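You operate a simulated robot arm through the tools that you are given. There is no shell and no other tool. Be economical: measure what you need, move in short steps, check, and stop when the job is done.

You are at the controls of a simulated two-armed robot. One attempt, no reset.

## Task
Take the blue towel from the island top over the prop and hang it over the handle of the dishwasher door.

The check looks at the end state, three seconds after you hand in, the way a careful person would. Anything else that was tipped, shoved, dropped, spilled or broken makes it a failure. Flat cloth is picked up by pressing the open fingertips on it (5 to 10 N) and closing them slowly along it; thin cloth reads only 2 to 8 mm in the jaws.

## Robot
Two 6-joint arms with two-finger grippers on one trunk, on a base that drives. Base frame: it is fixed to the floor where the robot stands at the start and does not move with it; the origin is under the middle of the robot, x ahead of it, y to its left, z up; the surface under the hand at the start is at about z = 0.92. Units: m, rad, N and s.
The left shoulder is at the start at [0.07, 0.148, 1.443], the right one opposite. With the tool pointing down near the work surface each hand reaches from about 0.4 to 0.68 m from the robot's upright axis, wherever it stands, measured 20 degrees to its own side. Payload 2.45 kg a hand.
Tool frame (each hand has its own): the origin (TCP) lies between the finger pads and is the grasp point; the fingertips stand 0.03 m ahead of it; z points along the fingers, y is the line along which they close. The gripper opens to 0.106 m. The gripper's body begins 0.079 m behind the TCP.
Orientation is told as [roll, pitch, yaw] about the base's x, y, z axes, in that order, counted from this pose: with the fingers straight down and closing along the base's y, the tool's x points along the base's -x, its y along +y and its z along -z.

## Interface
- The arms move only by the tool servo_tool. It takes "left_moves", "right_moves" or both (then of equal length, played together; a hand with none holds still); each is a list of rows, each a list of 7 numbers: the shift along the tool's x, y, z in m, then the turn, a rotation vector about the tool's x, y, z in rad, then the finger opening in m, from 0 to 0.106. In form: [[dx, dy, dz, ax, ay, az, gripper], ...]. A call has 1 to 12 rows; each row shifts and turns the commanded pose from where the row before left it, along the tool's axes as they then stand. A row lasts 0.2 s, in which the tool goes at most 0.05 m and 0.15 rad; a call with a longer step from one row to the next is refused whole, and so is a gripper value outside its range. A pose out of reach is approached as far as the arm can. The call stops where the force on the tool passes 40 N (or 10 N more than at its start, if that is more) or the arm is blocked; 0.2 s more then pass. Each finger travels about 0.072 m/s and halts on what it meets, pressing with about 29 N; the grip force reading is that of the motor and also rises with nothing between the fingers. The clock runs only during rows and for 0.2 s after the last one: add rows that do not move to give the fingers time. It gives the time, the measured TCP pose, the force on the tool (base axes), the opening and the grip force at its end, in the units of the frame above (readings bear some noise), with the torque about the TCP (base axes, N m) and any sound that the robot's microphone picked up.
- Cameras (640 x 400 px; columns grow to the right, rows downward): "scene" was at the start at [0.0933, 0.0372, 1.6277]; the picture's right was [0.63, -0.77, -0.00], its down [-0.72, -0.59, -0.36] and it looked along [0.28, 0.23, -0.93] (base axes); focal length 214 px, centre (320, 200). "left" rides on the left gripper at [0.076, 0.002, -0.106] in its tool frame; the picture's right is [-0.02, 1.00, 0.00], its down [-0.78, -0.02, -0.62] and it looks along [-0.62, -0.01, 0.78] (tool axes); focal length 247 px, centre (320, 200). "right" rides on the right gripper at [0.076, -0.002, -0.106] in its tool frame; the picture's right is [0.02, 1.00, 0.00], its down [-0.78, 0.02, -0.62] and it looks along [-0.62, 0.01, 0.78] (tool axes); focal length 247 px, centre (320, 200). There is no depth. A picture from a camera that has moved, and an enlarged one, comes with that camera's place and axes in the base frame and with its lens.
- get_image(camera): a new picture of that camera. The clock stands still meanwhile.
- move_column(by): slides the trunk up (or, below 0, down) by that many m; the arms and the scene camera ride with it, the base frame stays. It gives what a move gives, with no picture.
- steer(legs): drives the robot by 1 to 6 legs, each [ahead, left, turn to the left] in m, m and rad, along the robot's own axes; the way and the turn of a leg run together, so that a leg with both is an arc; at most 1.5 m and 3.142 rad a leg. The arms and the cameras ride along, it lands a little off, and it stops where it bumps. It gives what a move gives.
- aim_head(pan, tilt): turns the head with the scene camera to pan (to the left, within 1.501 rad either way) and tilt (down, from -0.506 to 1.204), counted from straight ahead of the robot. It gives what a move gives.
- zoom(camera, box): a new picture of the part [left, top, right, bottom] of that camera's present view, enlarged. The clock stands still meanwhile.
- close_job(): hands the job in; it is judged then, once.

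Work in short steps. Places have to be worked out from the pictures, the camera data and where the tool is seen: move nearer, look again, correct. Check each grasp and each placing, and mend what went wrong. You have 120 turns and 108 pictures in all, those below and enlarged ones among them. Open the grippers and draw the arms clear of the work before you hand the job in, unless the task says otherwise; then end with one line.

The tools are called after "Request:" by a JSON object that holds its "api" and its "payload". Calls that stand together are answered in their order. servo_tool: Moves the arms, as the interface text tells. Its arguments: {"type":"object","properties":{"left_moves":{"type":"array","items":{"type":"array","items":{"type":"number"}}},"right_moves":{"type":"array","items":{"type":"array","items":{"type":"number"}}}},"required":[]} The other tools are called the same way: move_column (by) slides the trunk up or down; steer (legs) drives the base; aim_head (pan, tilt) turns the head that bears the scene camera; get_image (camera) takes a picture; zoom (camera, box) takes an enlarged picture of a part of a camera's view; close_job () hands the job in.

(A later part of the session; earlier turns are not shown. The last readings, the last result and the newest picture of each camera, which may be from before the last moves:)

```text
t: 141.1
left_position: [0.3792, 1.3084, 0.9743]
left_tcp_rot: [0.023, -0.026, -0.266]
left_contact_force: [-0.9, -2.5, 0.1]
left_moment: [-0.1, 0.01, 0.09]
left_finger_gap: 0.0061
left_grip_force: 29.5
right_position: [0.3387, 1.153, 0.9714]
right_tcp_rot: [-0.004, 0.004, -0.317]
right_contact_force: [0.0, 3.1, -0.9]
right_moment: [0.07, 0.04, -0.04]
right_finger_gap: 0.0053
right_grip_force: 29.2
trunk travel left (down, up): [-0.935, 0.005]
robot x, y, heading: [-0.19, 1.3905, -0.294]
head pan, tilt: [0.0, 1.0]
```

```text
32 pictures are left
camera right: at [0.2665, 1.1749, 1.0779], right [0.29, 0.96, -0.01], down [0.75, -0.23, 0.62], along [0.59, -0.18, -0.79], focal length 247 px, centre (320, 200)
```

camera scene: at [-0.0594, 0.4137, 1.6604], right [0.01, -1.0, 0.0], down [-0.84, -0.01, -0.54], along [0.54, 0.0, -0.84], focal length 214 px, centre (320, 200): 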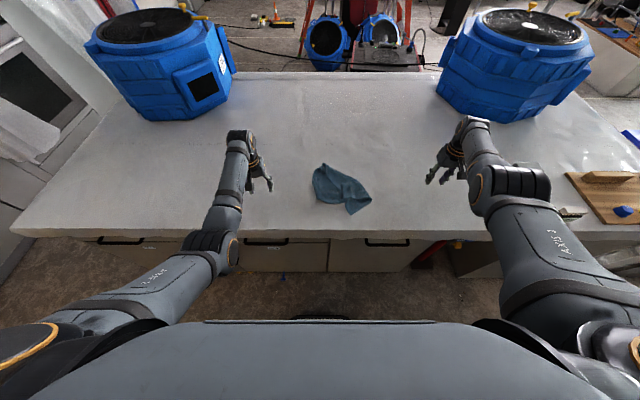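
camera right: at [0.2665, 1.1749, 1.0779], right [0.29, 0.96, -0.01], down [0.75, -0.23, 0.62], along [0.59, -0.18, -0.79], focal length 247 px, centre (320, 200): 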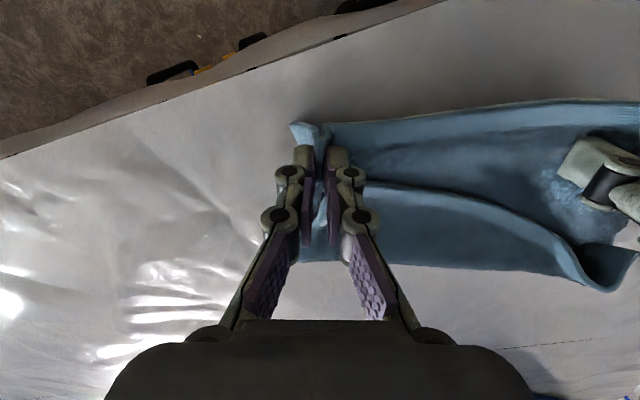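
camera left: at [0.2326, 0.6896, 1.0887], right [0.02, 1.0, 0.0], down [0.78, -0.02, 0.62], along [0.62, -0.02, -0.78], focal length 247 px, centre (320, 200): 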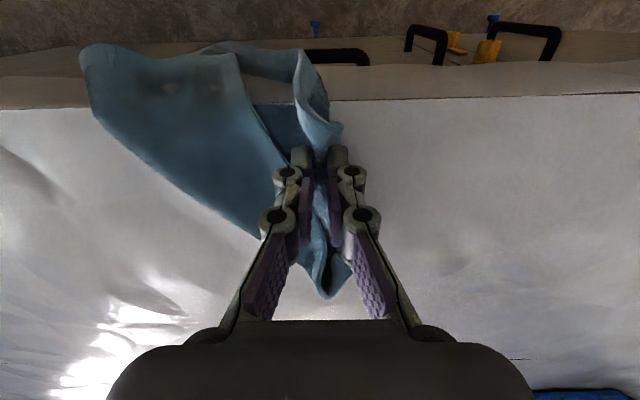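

Both corners are held (6 and 5 mm). I lift both a little and back away so the towel hangs in the aisle and opens.

Request:
{"api": "servo_tool", "payload": {"left_moves": [[0, -0.003, -0.02, 0, 0, 0, 0], [0, 0, -0.02, 0, 0, 0, 0], [0, 0, 0, 0, 0, 0, 0]], "right_moves": [[0, 0.003, -0.02, 0, 0, 0, 0], [0, 0, -0.02, 0, 0, 0, 0], [0, 0, 0, 0, 0, 0, 0]]}}

Request:
{"api": "steer", "payload": {"legs": [[-0.25, 0, 0.15]]}}

Request:
{"api": "get_image", "payload": {"camera": "left"}}

Request:
{"api": "zoom", "payload": {"camera": "scene", "box": [220, 130, 420, 280]}}

```text
t: 141.9
left_position: [0.3872, 1.3172, 1.0159]
left_tcp_rot: [0.041, -0.035, -0.253]
left_contact_force: [-3.1, -10.8, -0.7]
left_moment: [-0.36, 0.1, 0.17]
left_finger_gap: 0.0067
left_grip_force: 28.6
right_position: [0.3407, 1.1572, 1.0122]
right_tcp_rot: [-0.005, 0.005, -0.316]
right_contact_force: [2.6, 11.4, 1.0]
right_moment: [0.3, -0.08, -0.02]
right_finger_gap: 0.0053
right_grip_force: 28.8
trunk travel left (down, up): [-0.935, 0.005]
robot x, y, heading: [-0.1872, 1.3891, -0.295]
head pan, tilt: [0.0, 1.0]
```

```text
t: 143.7
left_position: [0.1514, 1.4606, 1.0154]
left_tcp_rot: [0.042, -0.03, -0.096]
left_contact_force: [-1.5, -12.0, -0.2]
left_moment: [-0.44, 0.08, 0.02]
left_finger_gap: 0.0069
left_grip_force: 28.5
right_position: [0.1301, 1.2942, 1.0101]
right_tcp_rot: [-0.006, 0.008, -0.165]
right_contact_force: [1.2, 12.7, 0.0]
right_moment: [0.41, 0.03, -0.03]
right_finger_gap: 0.0052
right_grip_force: 28.6
trunk travel left (down, up): [-0.935, 0.005]
robot x, y, heading: [-0.428, 1.443, -0.141]
head pan, tilt: [0.0, 1.0]
```

```text
31 pictures are left
camera left: at [0.0712, 1.4649, 1.1178], right [0.12, 0.99, 0.04], down [0.76, -0.12, 0.64], along [0.64, -0.04, -0.76], focal length 247 px, centre (320, 200)
```

left: 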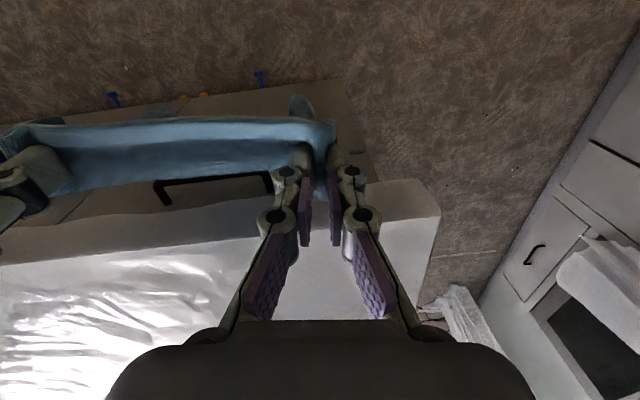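

```text
2.67 times, centred on (320, 205) of scene
camera zoom: at [-0.3074, 1.4309, 1.66], right [-0.14, -0.99, 0.0], down [-0.83, 0.12, -0.54], along [0.53, -0.08, -0.84], focal length 572 px, centre (320, 187)
```

zoom: 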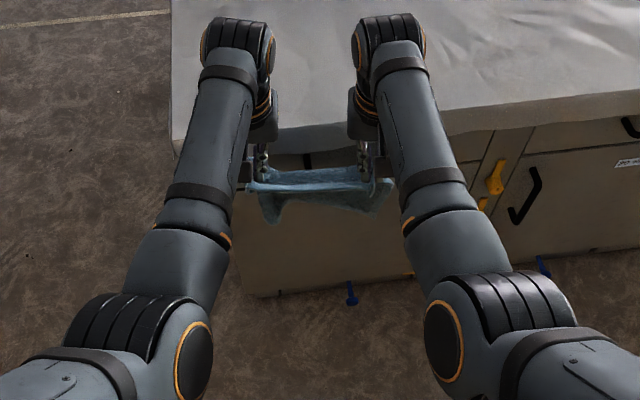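

The towel hangs open, but the edge is taut at 12 N. I lower the hands slightly and ease them together, then move right and square up before laying it flat on the island again; the plan is then to regrip at the middle of the two sides, so each half hangs only ~14 cm and can straddle the bar.

Request:
{"api": "servo_tool", "payload": {"left_moves": [[0, -0.003, 0.015, 0.02, 0.01, 0, 0], [0, -0.003, 0.015, 0.02, 0.01, 0, 0], [0, -0.002, 0, 0, 0, 0, 0]], "right_moves": [[0, 0.003, 0.015, 0, 0, 0, 0], [0, 0.003, 0.015, 0, 0, 0, 0], [0, 0.002, 0, 0, 0, 0, 0]]}}

Request:
{"api": "steer", "payload": {"legs": [[0, -0.35, 0.141]]}}

```text
t: 144.5
left_position: [0.1488, 1.4565, 0.9858]
left_tcp_rot: [0.004, -0.016, -0.096]
left_contact_force: [-0.8, -0.3, -0.4]
left_moment: [0.0, -0.03, -0.08]
left_finger_gap: 0.0063
left_grip_force: 29.0
right_position: [0.1279, 1.3011, 0.982]
right_tcp_rot: [-0.006, 0.003, -0.162]
right_contact_force: [-0.6, 0.6, -0.1]
right_moment: [0.01, 0.0, -0.02]
right_finger_gap: 0.0048
right_grip_force: 29.1
trunk travel left (down, up): [-0.935, 0.005]
robot x, y, heading: [-0.4284, 1.4453, -0.138]
head pan, tilt: [0.0, 1.0]
```

```text
t: 146.8
left_position: [0.1178, 1.1871, 0.9843]
left_tcp_rot: [0.002, -0.013, 0.041]
left_contact_force: [0.4, -0.8, 0.0]
left_moment: [-0.02, -0.02, -0.12]
left_finger_gap: 0.0061
left_grip_force: 28.8
right_position: [0.1172, 1.0332, 0.9812]
right_tcp_rot: [-0.003, 0.006, -0.026]
right_contact_force: [0.7, -0.4, -0.7]
right_moment: [0.04, 0.0, -0.04]
right_finger_gap: 0.0047
right_grip_force: 29.2
trunk travel left (down, up): [-0.935, 0.005]
robot x, y, heading: [-0.4531, 1.0969, -0.007]
head pan, tilt: [0.0, 1.0]
```

Tension gone. I drive forward so the towel is drawn flat over the edge onto the island.

Request:
{"api": "steer", "payload": {"legs": [[0.47, 0, 0.007]]}}

Request:
{"api": "zoom", "payload": {"camera": "scene", "box": [220, 130, 420, 280]}}

```text
t: 149.6
left_position: [0.5823, 1.1916, 0.9867]
left_tcp_rot: [0.002, -0.016, 0.051]
left_contact_force: [-0.8, -1.0, -0.8]
left_moment: [-0.06, -0.01, -0.1]
left_finger_gap: 0.0062
left_grip_force: 29.2
right_position: [0.5859, 1.0362, 0.9821]
right_tcp_rot: [-0.003, 0.003, -0.017]
right_contact_force: [0.4, -0.5, -0.4]
right_moment: [0.04, -0.02, -0.07]
right_finger_gap: 0.0047
right_grip_force: 29.0
trunk travel left (down, up): [-0.935, 0.005]
robot x, y, heading: [0.0123, 1.0997, 0.006]
head pan, tilt: [0.0, 1.0]
```

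```text
2.67 times, centred on (320, 205) of scene
camera zoom: at [0.1308, 1.1016, 1.6605], right [0.01, -1.0, 0.0], down [-0.84, -0.01, -0.54], along [0.54, 0.0, -0.84], focal length 572 px, centre (320, 187)
```

zoom: 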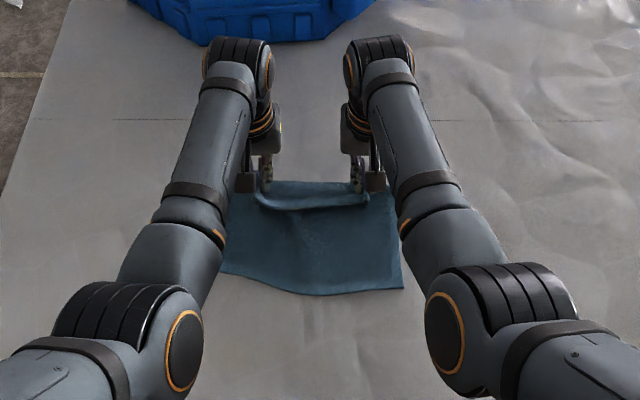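

Excellent, it lies flat. I lower both hands, release, raise and spread them.

Request:
{"api": "servo_tool", "payload": {"left_moves": [[0, 0, 0.015, 0, 0, 0, 0], [0, 0, 0.012, 0, 0, 0, 0], [0, 0, 0, 0, 0, 0, 0.02], [0, 0, 0, 0, 0, 0, 0.03], [0, 0, 0, 0, 0, 0, 0.03], [0, 0, -0.02, 0, 0, 0, 0.03], [0, 0.01, -0.03, 0, 0, 0, 0.04], [0, 0.03, 0, 0, 0, 0, 0.04], [0, 0.03, 0, 0, 0, 0, 0.04], [0, 0.03, 0, 0, 0, 0, 0.04]], "right_moves": [[0, 0, 0.015, 0, 0, 0, 0], [0, 0, 0.01, 0, 0, 0, 0], [0, 0, 0, 0, 0, 0, 0.02], [0, 0, 0, 0, 0, 0, 0.03], [0, 0, 0, 0, 0, 0, 0.03], [0, 0, -0.02, 0, 0, 0, 0.03], [0, -0.01, -0.03, 0, 0, 0, 0.04], [0, -0.03, 0, 0, 0, 0, 0.04], [0, -0.03, 0, 0, 0, 0, 0.04], [0, -0.03, 0, 0, 0, 0, 0.04]]}}

Request:
{"api": "steer", "payload": {"legs": [[-0.1, 0, 0]]}}

Request:
{"api": "zoom", "payload": {"camera": "scene", "box": [220, 110, 420, 260]}}

```text
t: 151.8
left_position: [0.5803, 1.2923, 1.0106]
left_tcp_rot: [0.004, -0.014, 0.048]
left_contact_force: [0.5, -0.2, 0.5]
left_moment: [0.0, 0.0, 0.0]
left_finger_gap: 0.0403
left_grip_force: 0.0
right_position: [0.5842, 0.9374, 1.008]
right_tcp_rot: [-0.005, 0.005, -0.015]
right_contact_force: [0.0, -0.1, 0.1]
right_moment: [0.01, 0.03, 0.02]
right_finger_gap: 0.0399
right_grip_force: 0.0
trunk travel left (down, up): [-0.935, 0.005]
robot x, y, heading: [0.0159, 1.0971, 0.003]
head pan, tilt: [0.0, 1.0]
```

```text
t: 152.9
left_position: [0.4853, 1.2903, 1.0083]
left_tcp_rot: [0.003, -0.012, 0.049]
left_contact_force: [-0.2, -0.4, -0.2]
left_moment: [-0.01, -0.01, 0.05]
left_finger_gap: 0.0398
left_grip_force: 0.1
right_position: [0.489, 0.9358, 1.0049]
right_tcp_rot: [-0.005, 0.008, -0.018]
right_contact_force: [-0.4, -0.2, -0.5]
right_moment: [-0.01, 0.05, -0.01]
right_finger_gap: 0.04
right_grip_force: 0.0
trunk travel left (down, up): [-0.935, 0.005]
robot x, y, heading: [-0.0876, 1.101, 0.003]
head pan, tilt: [0.0, 1.0]
```

```text
2.67 times, centred on (320, 185) of scene
camera zoom: at [0.0392, 1.101, 1.6598], right [0.0, -1.0, 0.0], down [-0.84, 0.0, -0.54], along [0.54, 0.0, -0.84], focal length 572 px, centre (320, 240)
```

zoom: 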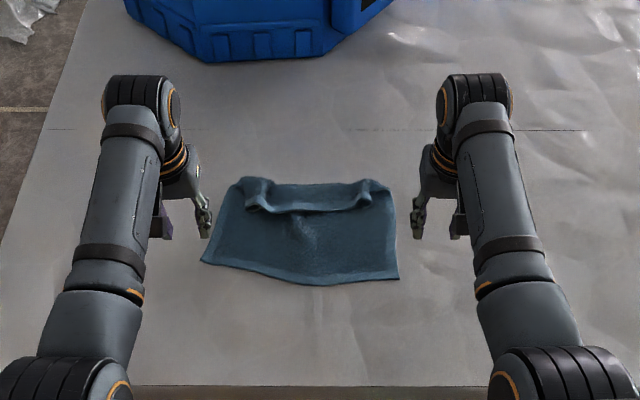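

Flat: near edge x≈0.46 (0.29 m wide, y 0.985–1.28), far edge gathered at ≈0.6–0.63. I'll grip at the side margins at x≈0.56. Move base slightly and bring both hands over, then look.

Request:
{"api": "steer", "payload": {"legs": [[0.06, 0.018, 0]]}}

Request:
{"api": "servo_tool", "payload": {"left_moves": [[-0.006, -0.03, 0, 0, 0, 0.02, 0.04], [-0.006, -0.03, 0, 0, 0, 0.025, 0.04], [0, -0.023, 0.01, 0, 0, 0, 0.04], [0, 0, 0.015, 0, 0, 0, 0.04], [0, 0, 0, 0, 0, 0, 0.04]], "right_moves": [[-0.006, 0.02, 0, 0, 0, 0, 0.04], [-0.005, 0.02, 0, 0, 0, 0, 0.04], [0, 0.019, 0.01, 0, 0, 0, 0.04], [0, 0, 0.015, 0, 0, 0, 0.04], [0, 0, 0, 0, 0, 0, 0.04]]}}

Request:
{"api": "get_image", "payload": {"camera": "left"}}

Request:
{"api": "get_image", "payload": {"camera": "right"}}

```text
t: 153.9
left_position: [0.5345, 1.3061, 1.0142]
left_tcp_rot: [0.004, -0.021, 0.048]
left_contact_force: [-1.4, 0.3, 0.3]
left_moment: [-0.03, -0.05, -0.03]
left_finger_gap: 0.0401
left_grip_force: 0.1
right_position: [0.5383, 0.9525, 1.0105]
right_tcp_rot: [-0.002, -0.002, -0.017]
right_contact_force: [-0.9, 0.1, 1.2]
right_moment: [0.03, -0.05, -0.04]
right_finger_gap: 0.04
right_grip_force: 0.0
trunk travel left (down, up): [-0.935, 0.005]
robot x, y, heading: [-0.0241, 1.1165, 0.006]
head pan, tilt: [0.0, 1.0]
```

```text
t: 155.1
left_position: [0.5551, 1.2238, 0.9861]
left_tcp_rot: [0.006, -0.015, 0.003]
left_contact_force: [-0.7, -0.7, 0.6]
left_moment: [0.01, 0.02, 0.01]
left_finger_gap: 0.0399
left_grip_force: 0.1
right_position: [0.5548, 1.013, 0.9827]
right_tcp_rot: [-0.004, 0.003, -0.017]
right_contact_force: [-0.3, -0.3, 0.1]
right_moment: [0.03, -0.03, -0.01]
right_finger_gap: 0.0397
right_grip_force: 0.0
trunk travel left (down, up): [-0.935, 0.005]
robot x, y, heading: [-0.0286, 1.1155, 0.003]
head pan, tilt: [0.0, 1.0]
```

```text
27 pictures are left
camera left: at [0.4771, 1.2248, 1.091], right [0.02, 1.0, 0.0], down [0.77, -0.02, 0.63], along [0.63, -0.01, -0.77], focal length 247 px, centre (320, 200)
```

left: 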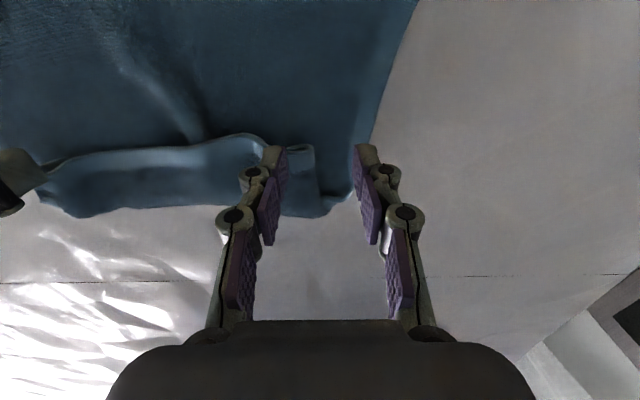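

```text
26 pictures are left
camera right: at [0.4789, 1.0119, 1.0887], right [0.0, 1.0, 0.0], down [0.79, 0.0, 0.62], along [0.62, 0.0, -0.79], focal length 247 px, centre (320, 200)
```

right: 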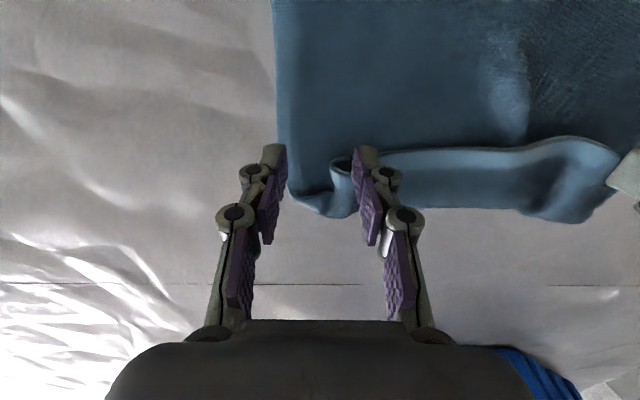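

The far hem strip is folded back from x≈0.563 on; I grip just before it at x≈0.547, single layer. Lower both to contact.

Request:
{"api": "servo_tool", "payload": {"left_moves": [[0.008, 0, 0.012, 0, 0.015, 0, 0.04], [0, 0, 0.01, 0, 0, 0, 0.04], [0, 0, 0.007, 0, 0, 0, 0.04], [0, 0, 0.003, 0, 0, 0, 0.04], [0, 0, 0.002, 0, 0, 0, 0.04], [0, 0, 0, 0, 0, 0, 0.04]], "right_moves": [[0.008, 0, 0.012, 0, 0, 0, 0.04], [0, 0, 0.009, 0, 0, 0, 0.04], [0, 0, 0.005, 0, 0, 0, 0.04], [0, 0, 0.003, 0, 0, 0, 0.04], [0, 0, 0.002, 0, 0, 0, 0.04], [0, 0, 0, 0, 0, 0, 0.04]]}}

```text
t: 156.5
left_position: [0.5469, 1.2257, 0.9534]
left_tcp_rot: [0.001, -0.004, 0.005]
left_contact_force: [0.1, -2.4, 17.8]
left_moment: [-0.41, -0.15, -0.06]
left_finger_gap: 0.0374
left_grip_force: 5.7
right_position: [0.5451, 1.0124, 0.9525]
right_tcp_rot: [-0.004, 0.003, -0.019]
right_contact_force: [1.5, 0.6, 7.3]
right_moment: [0.03, 0.0, 0.01]
right_finger_gap: 0.0409
right_grip_force: 0.5
trunk travel left (down, up): [-0.935, 0.005]
robot x, y, heading: [-0.0281, 1.1167, 0.004]
head pan, tilt: [0.0, 1.0]
```

Left presses 18 N, a bit much; I ease it 2.5 mm and close both slowly.

Request:
{"api": "servo_tool", "payload": {"left_moves": [[0, 0, -0.0025, 0, 0, 0, 0.038], [0, 0, 0, 0, 0, 0, 0.032], [0, 0, 0, 0, 0, 0, 0.027], [0, 0, 0, 0, 0, 0, 0.022], [0, 0, 0, 0, 0, 0, 0.017], [0, 0, 0, 0, 0, 0, 0.012], [0, 0, 0, 0, 0, 0, 0.007], [0, 0, 0, 0, 0, 0, 0.002], [0, 0, 0, 0, 0, 0, 0], [0, 0, 0, 0, 0, 0, 0]], "right_moves": [[0, 0, 0, 0, 0, 0, 0.038], [0, 0, 0, 0, 0, 0, 0.032], [0, 0, 0, 0, 0, 0, 0.027], [0, 0, 0, 0, 0, 0, 0.022], [0, 0, 0, 0, 0, 0, 0.017], [0, 0, 0, 0, 0, 0, 0.012], [0, 0, 0, 0, 0, 0, 0.007], [0, 0, 0, 0, 0, 0, 0.002], [0, 0, 0, 0, 0, 0, 0], [0, 0, 0, 0, 0, 0, 0]]}}

Request:
{"api": "servo_tool", "payload": {"left_moves": [[0, -0.004, -0.004, 0, 0, 0, 0], [0, -0.003, -0.01, 0, 0, 0, 0], [0, 0, -0.02, 0, 0, 0, 0], [0, 0, 0, 0, 0, 0, 0]], "right_moves": [[0, 0.004, -0.004, 0, 0, 0, 0], [0, 0.003, -0.01, 0, 0, 0, 0], [0, 0, -0.02, 0, 0, 0, 0], [0, 0, 0, 0, 0, 0, 0]]}}

Request:
{"api": "get_image", "payload": {"camera": "left"}}

```text
t: 158.7
left_position: [0.5453, 1.2268, 0.954]
left_tcp_rot: [0.002, 0.0, 0.002]
left_contact_force: [0.5, -1.2, 6.9]
left_moment: [-0.13, -0.06, -0.09]
left_finger_gap: 0.0059
left_grip_force: 28.5
right_position: [0.5447, 1.013, 0.9517]
right_tcp_rot: [-0.006, 0.004, -0.017]
right_contact_force: [-0.5, 4.8, 9.7]
right_moment: [0.11, 0.0, 0.03]
right_finger_gap: 0.0054
right_grip_force: 28.7
trunk travel left (down, up): [-0.935, 0.005]
robot x, y, heading: [-0.0253, 1.1135, 0.008]
head pan, tilt: [0.0, 1.0]
```

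```text
t: 159.7
left_position: [0.5499, 1.2197, 0.9873]
left_tcp_rot: [0.002, 0.001, 0.004]
left_contact_force: [-0.5, -0.9, -0.4]
left_moment: [0.0, -0.01, -0.04]
left_finger_gap: 0.0056
left_grip_force: 28.9
right_position: [0.5477, 1.0201, 0.9841]
right_tcp_rot: [-0.006, 0.008, -0.018]
right_contact_force: [0.2, -0.6, -0.4]
right_moment: [0.01, 0.04, 0.06]
right_finger_gap: 0.0048
right_grip_force: 28.7
trunk travel left (down, up): [-0.935, 0.005]
robot x, y, heading: [-0.0313, 1.1176, 0.005]
head pan, tilt: [0.0, 1.0]
```

```text
25 pictures are left
camera left: at [0.4727, 1.2194, 1.094], right [0.02, 1.0, 0.0], down [0.78, -0.02, 0.62], along [0.62, -0.01, -0.79], focal length 247 px, centre (320, 200)
```

left: 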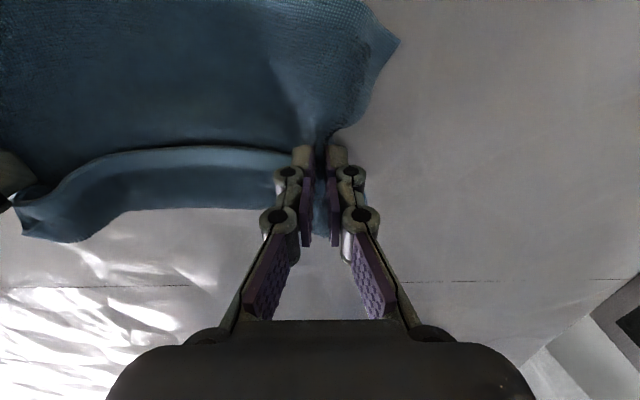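

Both gripped with no tension. I raise 4 cm, back off the island, and carry it: right quarter turn, down the aisle to y≈0.38, right quarter turn to face the dishwasher.

Request:
{"api": "servo_tool", "payload": {"left_moves": [[0, 0, -0.015, 0, 0, 0, 0], [0, 0, -0.015, 0, 0, 0, 0], [0, 0, -0.01, 0, 0, 0, 0], [0, 0, 0, 0, 0, 0, 0]], "right_moves": [[0, 0, -0.015, 0, 0, 0, 0], [0, 0, -0.015, 0, 0, 0, 0], [0, 0, -0.01, 0, 0, 0, 0], [0, 0, 0, 0, 0, 0, 0]]}}

Request:
{"api": "steer", "payload": {"legs": [[-0.38, 0, 0], [0, 0, -1.571]]}}

Request:
{"api": "steer", "payload": {"legs": [[0.73, 0.13, 0]]}}

```text
t: 160.7
left_position: [0.5484, 1.218, 1.0285]
left_tcp_rot: [0.003, 0.003, 0.004]
left_contact_force: [-0.5, 0.5, 0.5]
left_moment: [0.0, 0.02, -0.03]
left_finger_gap: 0.0056
left_grip_force: 28.7
right_position: [0.5489, 1.0193, 1.0256]
right_tcp_rot: [-0.006, 0.004, -0.018]
right_contact_force: [0.1, -0.1, 0.2]
right_moment: [-0.04, -0.03, 0.04]
right_finger_gap: 0.0049
right_grip_force: 28.8
trunk travel left (down, up): [-0.935, 0.005]
robot x, y, heading: [-0.0246, 1.118, 0.007]
head pan, tilt: [0.0, 1.0]
```

```text
t: 166.9
left_position: [-0.2996, 0.5417, 1.028]
left_tcp_rot: [0.004, 0.002, -1.551]
left_contact_force: [0.1, 0.5, 0.2]
left_moment: [0.0, 0.03, 0.1]
left_finger_gap: 0.0045
left_grip_force: 29.5
right_position: [-0.4986, 0.5378, 1.0268]
right_tcp_rot: [-0.005, 0.005, -1.573]
right_contact_force: [1.2, 0.5, 0.3]
right_moment: [0.01, -0.02, 0.04]
right_finger_gap: 0.0046
right_grip_force: 29.4
trunk travel left (down, up): [-0.935, 0.005]
robot x, y, heading: [-0.4097, 1.1148, -1.551]
head pan, tilt: [0.0, 1.0]
```

```text
t: 170.9
left_position: [-0.1708, -0.1801, 1.0294]
left_tcp_rot: [0.004, -0.001, -1.569]
left_contact_force: [-0.1, -0.1, -0.4]
left_moment: [0.02, 0.02, 0.15]
left_finger_gap: 0.0046
left_grip_force: 28.7
right_position: [-0.3691, -0.1818, 1.0263]
right_tcp_rot: [-0.004, 0.006, -1.591]
right_contact_force: [-0.1, 0.0, -0.5]
right_moment: [0.01, 0.02, 0.05]
right_finger_gap: 0.0046
right_grip_force: 29.2
trunk travel left (down, up): [-0.935, 0.005]
robot x, y, heading: [-0.2728, 0.3951, -1.568]
head pan, tilt: [0.0, 1.0]
```

Request:
{"api": "steer", "payload": {"legs": [[0, 0, -1.573]]}}

Request:
{"api": "aim_head", "payload": {"pan": 0, "tilt": 0.9}}

Request:
{"api": "zoom", "payload": {"camera": "scene", "box": [240, 130, 400, 250]}}

Request:
{"api": "get_image", "payload": {"camera": "right"}}

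```text
t: 175.2
left_position: [-0.8497, 0.309, 1.0281]
left_tcp_rot: [0.002, 0.002, 3.114]
left_contact_force: [0.0, 0.7, 0.9]
left_moment: [0.04, -0.01, 0.08]
left_finger_gap: 0.0043
left_grip_force: 29.4
right_position: [-0.8442, 0.5073, 1.0253]
right_tcp_rot: [-0.006, 0.004, 3.093]
right_contact_force: [0.0, -0.2, -0.9]
right_moment: [0.01, -0.03, 0.06]
right_finger_gap: 0.0046
right_grip_force: 29.9
trunk travel left (down, up): [-0.935, 0.005]
robot x, y, heading: [-0.2748, 0.3946, 3.117]
head pan, tilt: [0.0, 1.0]
```

```text
t: 175.9
left_position: [-0.8486, 0.3085, 1.0282]
left_tcp_rot: [0.001, -0.001, 3.114]
left_contact_force: [0.1, 0.4, -0.2]
left_moment: [0.0, -0.01, 0.12]
left_finger_gap: 0.0041
left_grip_force: 29.2
right_position: [-0.8437, 0.5068, 1.0255]
right_tcp_rot: [-0.007, 0.006, 3.092]
right_contact_force: [0.4, 0.4, 0.7]
right_moment: [0.04, 0.01, 0.09]
right_finger_gap: 0.0048
right_grip_force: 30.0
trunk travel left (down, up): [-0.935, 0.005]
robot x, y, heading: [-0.2697, 0.3937, 3.121]
head pan, tilt: [0.0, 0.901]
```

```text
3.33 times, centred on (320, 190) of scene
camera zoom: at [-0.3975, 0.3978, 1.6675], right [0.03, 1.0, 0.0], down [0.78, -0.02, -0.62], along [-0.62, 0.02, -0.78], focal length 715 px, centre (320, 233)
```

zoom: 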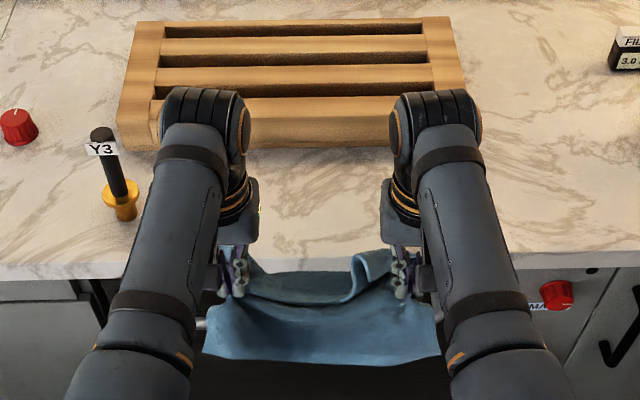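

```text
23 pictures are left
camera right: at [-0.7682, 0.5033, 1.132], right [-0.03, -1.0, 0.0], down [-0.79, 0.02, 0.62], along [-0.62, 0.02, -0.79], focal length 247 px, centre (320, 200)
```

right: 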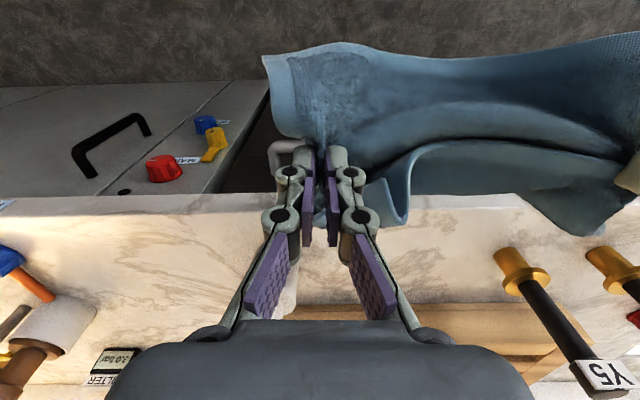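

The towel hangs as a V from the hands. The near half is clear; I need to see how the far half hangs, so I look with the left camera.

Request:
{"api": "get_image", "payload": {"camera": "left"}}

```text
22 pictures are left
camera left: at [-0.7725, 0.3048, 1.1345], right [-0.05, -1.0, 0.0], down [-0.78, 0.04, 0.62], along [-0.62, 0.03, -0.78], focal length 247 px, centre (320, 200)
```

left: 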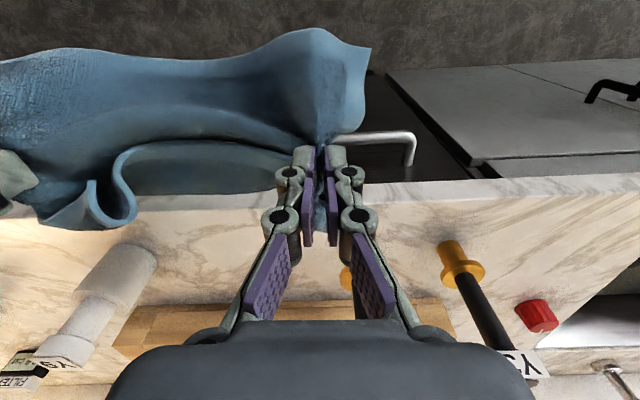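

The far half hangs down behind, with one pleat. Its hem may be near bar height, so I raise the hands 25 mm (known to be reachable) and spread them slightly to reduce sag.

Request:
{"api": "servo_tool", "payload": {"left_moves": [[0, 0.002, -0.012, 0, 0, 0, 0], [0, 0.001, -0.013, 0, 0, 0, 0], [0, 0, 0, 0, 0, 0, 0]], "right_moves": [[0, -0.002, -0.012, 0, 0, 0, 0], [0, -0.001, -0.013, 0, 0, 0, 0], [0, 0, 0, 0, 0, 0, 0]]}}

Request:
{"api": "aim_head", "payload": {"pan": 0, "tilt": 1.0}}

Request:
{"api": "zoom", "payload": {"camera": "scene", "box": [260, 120, 380, 220]}}

```text
t: 176.7
left_position: [-0.8483, 0.3058, 1.0539]
left_tcp_rot: [0.003, 0.001, 3.115]
left_contact_force: [-0.2, 1.0, 0.3]
left_moment: [0.01, -0.01, 0.09]
left_finger_gap: 0.004
left_grip_force: 28.6
right_position: [-0.843, 0.5111, 1.0509]
right_tcp_rot: [-0.005, 0.005, 3.092]
right_contact_force: [-1.0, -0.4, -0.1]
right_moment: [0.02, 0.01, 0.06]
right_finger_gap: 0.0041
right_grip_force: 28.4
trunk travel left (down, up): [-0.935, 0.005]
robot x, y, heading: [-0.2693, 0.397, 3.116]
head pan, tilt: [0.0, 0.901]
```

```text
t: 177.4
left_position: [-0.849, 0.3071, 1.0526]
left_tcp_rot: [0.002, 0.002, 3.113]
left_contact_force: [0.0, 0.7, -0.3]
left_moment: [0.03, 0.02, 0.1]
left_finger_gap: 0.0039
left_grip_force: 29.3
right_position: [-0.8428, 0.5096, 1.0509]
right_tcp_rot: [-0.006, 0.006, 3.095]
right_contact_force: [-0.7, 0.3, 0.5]
right_moment: [0.02, 0.02, 0.05]
right_finger_gap: 0.0042
right_grip_force: 28.0
trunk travel left (down, up): [-0.935, 0.005]
robot x, y, heading: [-0.2704, 0.3945, 3.115]
head pan, tilt: [0.0, 1.0]
```

```text
4.00 times, centred on (320, 170) of scene
camera zoom: at [-0.3919, 0.3977, 1.6603], right [0.03, 1.0, 0.0], down [0.84, -0.02, -0.54], along [-0.54, 0.01, -0.84], focal length 858 px, centre (320, 320)
```

zoom: 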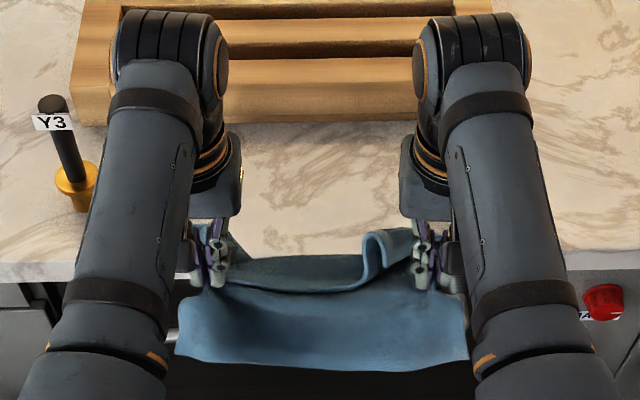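

I drive the base forward 7.5 cm (squaring the heading), bringing the fingers above the bar, then check.

Request:
{"api": "steer", "payload": {"legs": [[0.075, 0.012, 0.025]]}}

Request:
{"api": "get_image", "payload": {"camera": "right"}}

Request:
{"api": "zoom", "payload": {"camera": "scene", "box": [260, 120, 380, 220]}}

```text
t: 178.4
left_position: [-0.9143, 0.2807, 1.0554]
left_tcp_rot: [0.003, -0.005, 3.138]
left_contact_force: [-0.3, -0.1, 0.0]
left_moment: [0.0, 0.09, 0.09]
left_finger_gap: 0.0042
left_grip_force: 29.1
right_position: [-0.9145, 0.4848, 1.053]
right_tcp_rot: [-0.004, -0.001, 3.118]
right_contact_force: [0.0, -0.8, -0.2]
right_moment: [0.02, 0.03, 0.03]
right_finger_gap: 0.0045
right_grip_force: 28.3
trunk travel left (down, up): [-0.935, 0.005]
robot x, y, heading: [-0.3449, 0.3807, -3.141]
head pan, tilt: [0.0, 1.0]
```

```text
20 pictures are left
camera right: at [-0.8381, 0.484, 1.1598], right [0.0, -1.0, 0.0], down [-0.78, 0.0, 0.62], along [-0.62, 0.0, -0.78], focal length 247 px, centre (320, 200)
```

right: 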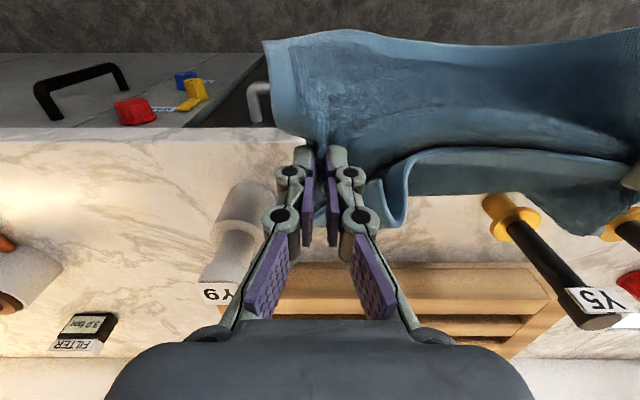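

```text
4.00 times, centred on (320, 170) of scene
camera zoom: at [-0.4565, 0.3858, 1.6612], right [0.0, 1.0, 0.0], down [0.84, 0.0, -0.55], along [-0.55, 0.0, -0.84], focal length 858 px, centre (320, 320)
```

zoom: 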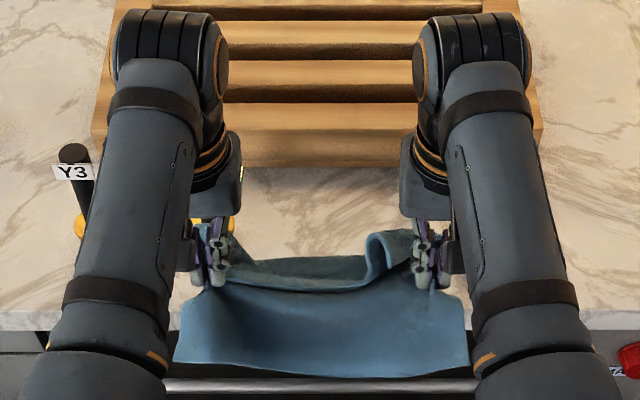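

The fingers are just in front of the bar line, x −0.914; the near half hangs in front. I advance 11 mm and lower with the trunk by 0.10, then check the bar and the flaps.

Request:
{"api": "servo_tool", "payload": {"left_moves": [[-0.011, 0, 0, 0, 0, 0, 0], [0, 0, 0, 0, 0, 0, 0]], "right_moves": [[-0.011, 0, 0, 0, 0, 0, 0], [0, 0, 0, 0, 0, 0, 0]]}}

Request:
{"api": "move_column", "payload": {"by": -0.1}}

Request:
{"api": "zoom", "payload": {"camera": "scene", "box": [260, 120, 380, 220]}}

Request:
{"api": "get_image", "payload": {"camera": "left"}}

```text
t: 179.0
left_position: [-0.9278, 0.2809, 1.054]
left_tcp_rot: [0.004, 0.001, 3.139]
left_contact_force: [0.0, 0.4, -0.2]
left_moment: [0.0, 0.04, 0.06]
left_finger_gap: 0.004
left_grip_force: 29.2
right_position: [-0.9277, 0.4851, 1.0515]
right_tcp_rot: [-0.005, 0.004, 3.12]
right_contact_force: [0.3, -0.5, -0.5]
right_moment: [-0.03, 0.03, -0.01]
right_finger_gap: 0.0043
right_grip_force: 29.1
trunk travel left (down, up): [-0.935, 0.005]
robot x, y, heading: [-0.3471, 0.3822, -3.14]
head pan, tilt: [0.0, 1.0]
```

```text
t: 180.3
left_position: [-0.9313, 0.2816, 0.9527]
left_tcp_rot: [0.005, 0.001, 3.14]
left_contact_force: [-0.1, 0.3, 1.0]
left_moment: [0.02, 0.02, 0.09]
left_finger_gap: 0.004
left_grip_force: 29.0
right_position: [-0.9305, 0.4843, 0.9507]
right_tcp_rot: [-0.006, 0.006, 3.12]
right_contact_force: [0.7, 0.5, 0.9]
right_moment: [-0.01, 0.02, 0.06]
right_finger_gap: 0.0044
right_grip_force: 29.2
trunk travel left (down, up): [-0.835, 0.105]
robot x, y, heading: [-0.3464, 0.3835, -3.143]
head pan, tilt: [0.0, 1.0]
```

```text
4.00 times, centred on (320, 170) of scene
camera zoom: at [-0.4657, 0.3838, 1.5604], right [0.0, 1.0, 0.0], down [0.84, 0.0, -0.54], along [-0.54, 0.0, -0.84], focal length 858 px, centre (320, 320)
```

zoom: 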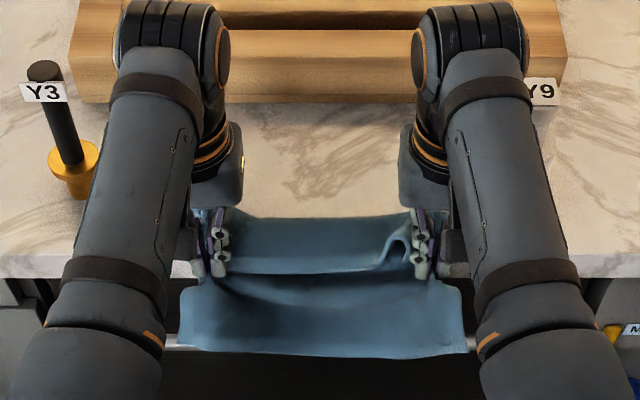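

```text
17 pictures are left
camera left: at [-0.8551, 0.2794, 1.0587], right [-0.02, -1.0, 0.0], down [-0.78, 0.02, 0.62], along [-0.62, 0.01, -0.78], focal length 247 px, centre (320, 200)
```

left: 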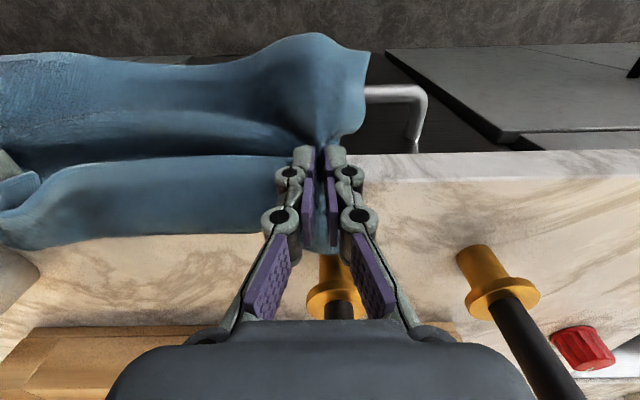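

The far half flopped onto the counter top. Remedy: raise, retreat 8 cm, lower so its hem is below the counter top but above the bar (TCP≈0.94), then advance so it is held in front of the counter edge.

Request:
{"api": "move_column", "payload": {"by": 0.09}}

Request:
{"api": "steer", "payload": {"legs": [[-0.09, 0, 0]]}}

Request:
{"api": "move_column", "payload": {"by": -0.105}}

Request:
{"api": "get_image", "payload": {"camera": "left"}}

```text
t: 181.6
left_position: [-0.9312, 0.281, 1.043]
left_tcp_rot: [0.002, 0.002, 3.139]
left_contact_force: [-0.3, 0.0, -0.7]
left_moment: [-0.01, 0.01, 0.08]
left_finger_gap: 0.004
left_grip_force: 29.0
right_position: [-0.9301, 0.4835, 1.0401]
right_tcp_rot: [-0.004, 0.007, 3.12]
right_contact_force: [-1.0, 0.3, -1.1]
right_moment: [-0.01, -0.01, 0.03]
right_finger_gap: 0.0049
right_grip_force: 29.6
trunk travel left (down, up): [-0.925, 0.015]
robot x, y, heading: [-0.3486, 0.3812, -3.144]
head pan, tilt: [0.0, 1.0]
```

```text
t: 182.7
left_position: [-0.8473, 0.2813, 1.0395]
left_tcp_rot: [0.004, 0.007, 3.139]
left_contact_force: [-0.2, 0.0, -0.6]
left_moment: [0.05, -0.06, 0.07]
left_finger_gap: 0.0039
left_grip_force: 28.1
right_position: [-0.8451, 0.485, 1.0371]
right_tcp_rot: [-0.004, 0.011, 3.12]
right_contact_force: [0.1, -0.3, 0.3]
right_moment: [0.02, 0.0, 0.02]
right_finger_gap: 0.0042
right_grip_force: 29.4
trunk travel left (down, up): [-0.925, 0.015]
robot x, y, heading: [-0.2554, 0.3783, 3.142]
head pan, tilt: [0.0, 1.0]
```

```text
t: 184.1
left_position: [-0.8415, 0.2819, 0.9379]
left_tcp_rot: [0.004, 0.0, 3.139]
left_contact_force: [-0.7, 0.3, -1.0]
left_moment: [-0.02, 0.04, 0.08]
left_finger_gap: 0.0038
left_grip_force: 28.6
right_position: [-0.8406, 0.4838, 0.9354]
right_tcp_rot: [-0.008, 0.005, 3.119]
right_contact_force: [0.4, -0.7, -0.2]
right_moment: [-0.01, 0.03, 0.02]
right_finger_gap: 0.0044
right_grip_force: 28.1
trunk travel left (down, up): [-0.82, 0.12]
robot x, y, heading: [-0.2539, 0.3836, 3.144]
head pan, tilt: [0.0, 1.0]
```

```text
16 pictures are left
camera left: at [-0.7658, 0.2798, 1.0439], right [-0.02, -1.0, 0.0], down [-0.78, 0.02, 0.62], along [-0.62, 0.01, -0.78], focal length 247 px, centre (320, 200)
```

left: 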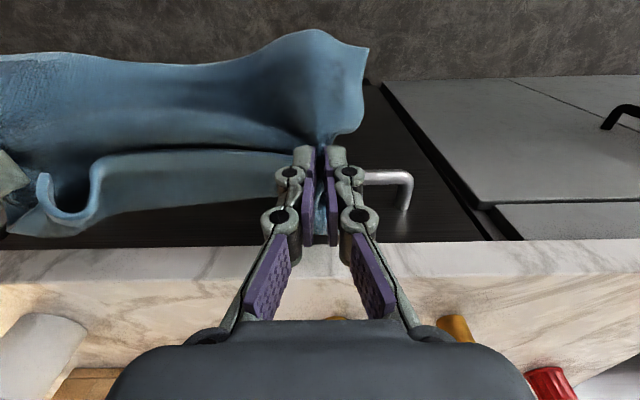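

The far half now stays in front of the counter edge, jutting forward ≈6 cm with its hem near z 0.88. Lowering 3.5 cm puts it at the height of the slot between bar and counter; then I advance 8 cm so it slides over the bar into the slot.

Request:
{"api": "move_column", "payload": {"by": -0.035}}

Request:
{"api": "steer", "payload": {"legs": [[0.085, 0, 0]]}}

Request:
{"api": "get_image", "payload": {"camera": "left"}}

Request:
{"api": "zoom", "payload": {"camera": "scene", "box": [260, 120, 380, 220]}}

```text
t: 184.8
left_position: [-0.8427, 0.2819, 0.9029]
left_tcp_rot: [0.004, 0.0, 3.14]
left_contact_force: [1.1, 0.1, -0.3]
left_moment: [0.0, 0.01, 0.09]
left_finger_gap: 0.0043
left_grip_force: 28.8
right_position: [-0.842, 0.4842, 0.9015]
right_tcp_rot: [-0.005, 0.005, 3.119]
right_contact_force: [-0.1, 0.3, -1.1]
right_moment: [-0.01, 0.0, 0.09]
right_finger_gap: 0.0044
right_grip_force: 29.4
trunk travel left (down, up): [-0.785, 0.155]
robot x, y, heading: [-0.2521, 0.3802, 3.139]
head pan, tilt: [0.0, 1.0]
```

```text
t: 185.9
left_position: [-0.9251, 0.2833, 0.9017]
left_tcp_rot: [0.003, 0.001, 3.138]
left_contact_force: [0.5, 0.6, -1.0]
left_moment: [0.05, -0.02, 0.08]
left_finger_gap: 0.004
left_grip_force: 28.8
right_position: [-0.9242, 0.4856, 0.9008]
right_tcp_rot: [-0.005, 0.005, 3.116]
right_contact_force: [0.1, -0.1, 0.1]
right_moment: [-0.01, 0.04, 0.02]
right_finger_gap: 0.0044
right_grip_force: 29.5
trunk travel left (down, up): [-0.785, 0.155]
robot x, y, heading: [-0.3401, 0.3789, 3.139]
head pan, tilt: [0.0, 1.0]
```

```text
15 pictures are left
camera left: at [-0.8489, 0.2808, 1.009], right [-0.03, -1.0, 0.0], down [-0.78, 0.02, 0.62], along [-0.62, 0.01, -0.78], focal length 247 px, centre (320, 200)
```

left: 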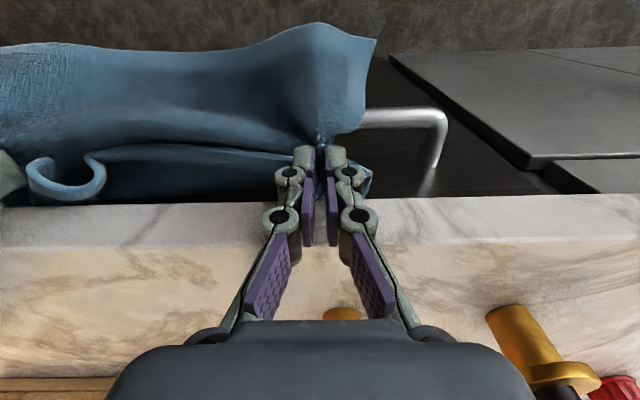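

```text
4.00 times, centred on (320, 170) of scene
camera zoom: at [-0.4588, 0.3842, 1.5105], right [0.0, 1.0, 0.0], down [0.84, 0.0, -0.54], along [-0.54, 0.0, -0.84], focal length 858 px, centre (320, 320)
```

zoom: 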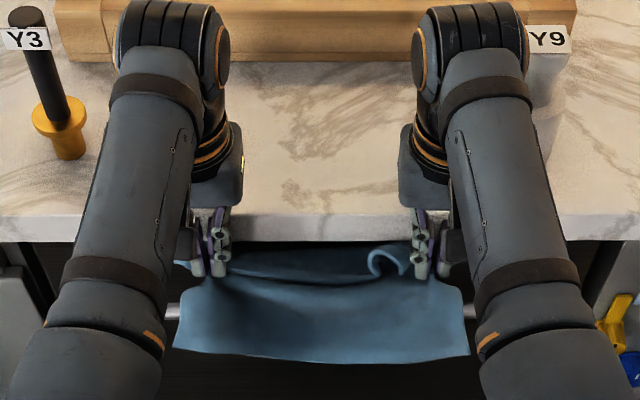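

The far half is now under the counter edge, over the bar; the near half is in front. I lower 4.5 cm so the fold settles onto the bar.

Request:
{"api": "move_column", "payload": {"by": -0.045}}

Request:
{"api": "get_image", "payload": {"camera": "left"}}

Request:
{"api": "zoom", "payload": {"camera": "scene", "box": [260, 120, 380, 220]}}

```text
t: 186.8
left_position: [-0.9245, 0.2831, 0.8579]
left_tcp_rot: [0.004, 0.002, 3.138]
left_contact_force: [0.0, 0.7, 0.4]
left_moment: [0.04, 0.0, 0.08]
left_finger_gap: 0.0039
left_grip_force: 28.8
right_position: [-0.925, 0.4858, 0.8559]
right_tcp_rot: [-0.004, 0.004, 3.115]
right_contact_force: [-0.3, 0.0, 0.4]
right_moment: [0.02, 0.02, 0.02]
right_finger_gap: 0.0045
right_grip_force: 29.5
trunk travel left (down, up): [-0.74, 0.2]
robot x, y, heading: [-0.3403, 0.3793, 3.142]
head pan, tilt: [0.0, 1.0]
```

```text
13 pictures are left
camera left: at [-0.8493, 0.2808, 0.9637], right [-0.03, -1.0, 0.0], down [-0.78, 0.02, 0.62], along [-0.62, 0.01, -0.78], focal length 247 px, centre (320, 200)
```

left: 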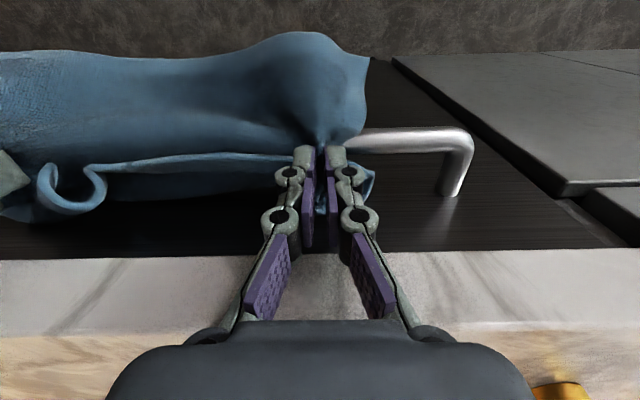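

```text
4.00 times, centred on (320, 170) of scene
camera zoom: at [-0.4595, 0.3842, 1.4654], right [0.0, 1.0, 0.0], down [0.84, 0.0, -0.54], along [-0.54, 0.0, -0.84], focal length 858 px, centre (320, 320)
```

zoom: 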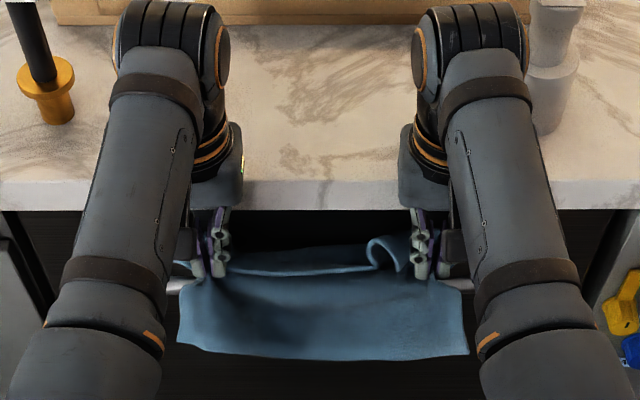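

The fold is right over the bar, the far half behind it. I lower another 1 cm, release gently, and pull straight up, then inspect.

Request:
{"api": "servo_tool", "payload": {"left_moves": [[0, 0, 0.006, 0, 0, 0, 0], [0, 0, 0.004, 0, 0, 0, 0], [0, 0, 0, 0, 0, 0, 0.01], [0, 0, 0, 0, 0, 0, 0.02], [0, 0, 0, 0, 0, 0, 0.03], [0, 0, 0, 0, 0, 0, 0.03], [0, 0, -0.01, 0, 0, 0, 0.03], [0, 0, -0.02, 0, 0, 0, 0.03], [0, 0, -0.03, 0, 0, 0, 0.03], [0, 0, -0.03, 0, 0, 0, 0.03]], "right_moves": [[0, 0, 0.006, 0, 0, 0, 0], [0, 0, 0.004, 0, 0, 0, 0], [0, 0, 0, 0, 0, 0, 0.01], [0, 0, 0, 0, 0, 0, 0.02], [0, 0, 0, 0, 0, 0, 0.03], [0, 0, 0, 0, 0, 0, 0.03], [0, 0, -0.01, 0, 0, 0, 0.03], [0, 0, -0.02, 0, 0, 0, 0.03], [0, 0, -0.03, 0, 0, 0, 0.03], [0, 0, -0.03, 0, 0, 0, 0.03]]}}

Request:
{"api": "get_image", "payload": {"camera": "left"}}

Request:
{"api": "zoom", "payload": {"camera": "scene", "box": [260, 120, 380, 220]}}

```text
t: 189.0
left_position: [-0.9263, 0.2827, 0.9374]
left_tcp_rot: [0.004, 0.001, 3.138]
left_contact_force: [0.6, -0.1, -0.5]
left_moment: [0.04, 0.04, -0.02]
left_finger_gap: 0.0302
left_grip_force: 0.0
right_position: [-0.9237, 0.4843, 0.9377]
right_tcp_rot: [-0.004, 0.004, 3.117]
right_contact_force: [0.2, 0.0, -0.1]
right_moment: [-0.03, -0.02, 0.03]
right_finger_gap: 0.0299
right_grip_force: 0.0
trunk travel left (down, up): [-0.74, 0.2]
robot x, y, heading: [-0.339, 0.3815, 3.138]
head pan, tilt: [0.0, 1.0]
```

```text
11 pictures are left
camera left: at [-0.8496, 0.281, 1.0434], right [-0.03, -1.0, 0.0], down [-0.78, 0.02, 0.62], along [-0.62, 0.01, -0.78], focal length 247 px, centre (320, 200)
```

left: 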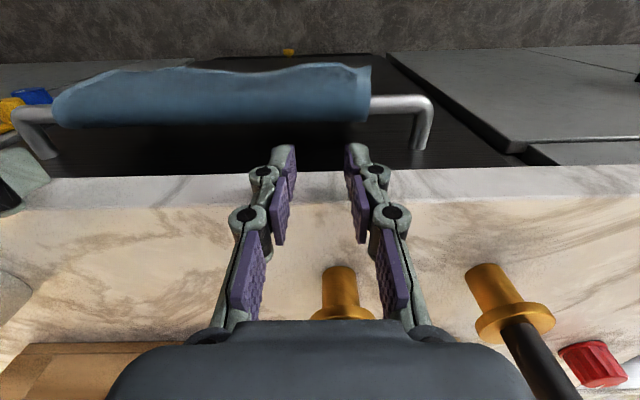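

```text
4.00 times, centred on (320, 170) of scene
camera zoom: at [-0.4597, 0.3842, 1.4653], right [0.0, 1.0, 0.0], down [0.84, 0.0, -0.54], along [-0.54, 0.0, -0.84], focal length 858 px, centre (320, 320)
```

zoom: 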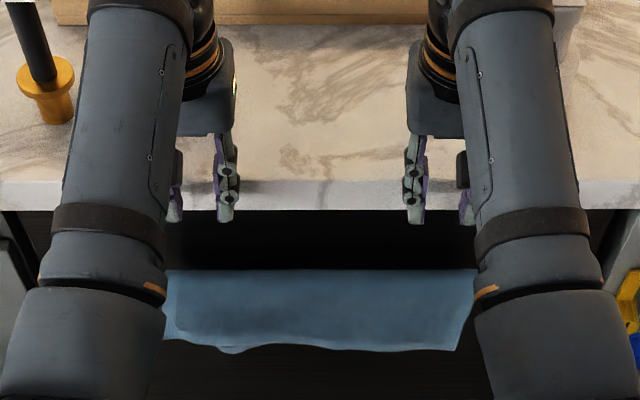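

The towel now lies neatly over the bar, the far half dropped behind it. I raise, back away and check from a lower viewpoint.

Request:
{"api": "move_column", "payload": {"by": 0.1}}

Request:
{"api": "steer", "payload": {"legs": [[-0.13, 0, 0]]}}

Request:
{"api": "aim_head", "payload": {"pan": 0, "tilt": 0.8}}

Request:
{"api": "zoom", "payload": {"camera": "scene", "box": [200, 110, 440, 260]}}

Request:
{"api": "get_image", "payload": {"camera": "right"}}

```text
t: 190.3
left_position: [-0.9263, 0.2823, 1.0373]
left_tcp_rot: [0.003, 0.003, 3.139]
left_contact_force: [-0.1, -0.6, -0.5]
left_moment: [-0.01, -0.04, 0.0]
left_finger_gap: 0.0299
left_grip_force: 0.0
right_position: [-0.9244, 0.4852, 1.0356]
right_tcp_rot: [-0.006, 0.007, 3.118]
right_contact_force: [-0.5, -0.7, 0.5]
right_moment: [-0.03, -0.02, -0.01]
right_finger_gap: 0.0301
right_grip_force: 0.0
trunk travel left (down, up): [-0.84, 0.1]
robot x, y, heading: [-0.3354, 0.3865, 3.138]
head pan, tilt: [0.0, 1.0]
```

```text
t: 191.6
left_position: [-0.7981, 0.2812, 1.0344]
left_tcp_rot: [0.003, 0.003, 3.14]
left_contact_force: [0.5, 0.3, 0.7]
left_moment: [-0.01, -0.03, 0.01]
left_finger_gap: 0.03
left_grip_force: 0.1
right_position: [-0.7955, 0.484, 1.0353]
right_tcp_rot: [-0.004, 0.008, 3.118]
right_contact_force: [0.2, -0.4, -0.7]
right_moment: [0.0, -0.03, 0.01]
right_finger_gap: 0.0302
right_grip_force: 0.0
trunk travel left (down, up): [-0.84, 0.1]
robot x, y, heading: [-0.2072, 0.3826, 3.142]
head pan, tilt: [0.0, 1.0]
```

```text
t: 192.3
left_position: [-0.7951, 0.2822, 1.0363]
left_tcp_rot: [0.004, 0.002, 3.14]
left_contact_force: [0.9, 0.0, -0.2]
left_moment: [0.01, 0.03, 0.02]
left_finger_gap: 0.03
left_grip_force: 0.0
right_position: [-0.7933, 0.4832, 1.0363]
right_tcp_rot: [-0.003, 0.005, 3.12]
right_contact_force: [0.0, 0.4, -0.6]
right_moment: [0.01, 0.02, 0.0]
right_finger_gap: 0.03
right_grip_force: 0.1
trunk travel left (down, up): [-0.84, 0.1]
robot x, y, heading: [-0.209, 0.3845, 3.14]
head pan, tilt: [0.0, 0.799]
```

```text
2.67 times, centred on (320, 185) of scene
camera zoom: at [-0.3396, 0.3839, 1.5805], right [0.0, 1.0, 0.0], down [0.72, 0.0, -0.7], along [-0.7, 0.0, -0.72], focal length 572 px, centre (320, 240)
```

zoom: 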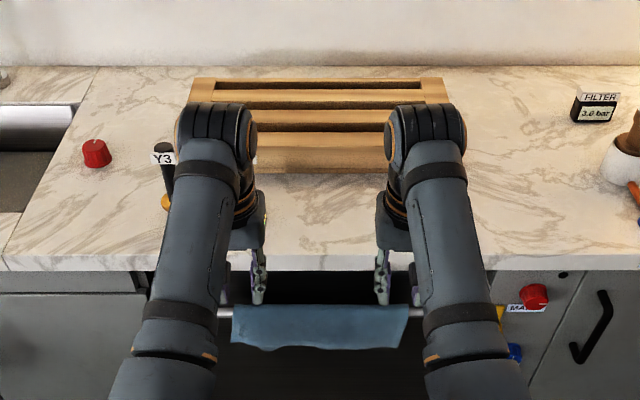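

```text
8 pictures are left
camera right: at [-0.7176, 0.4825, 1.1423], right [0.0, -1.0, 0.0], down [-0.79, 0.0, 0.62], along [-0.62, 0.0, -0.79], focal length 247 px, centre (320, 200)
```

right: 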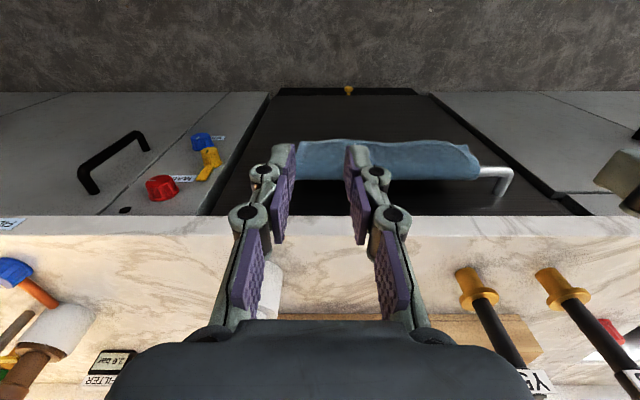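

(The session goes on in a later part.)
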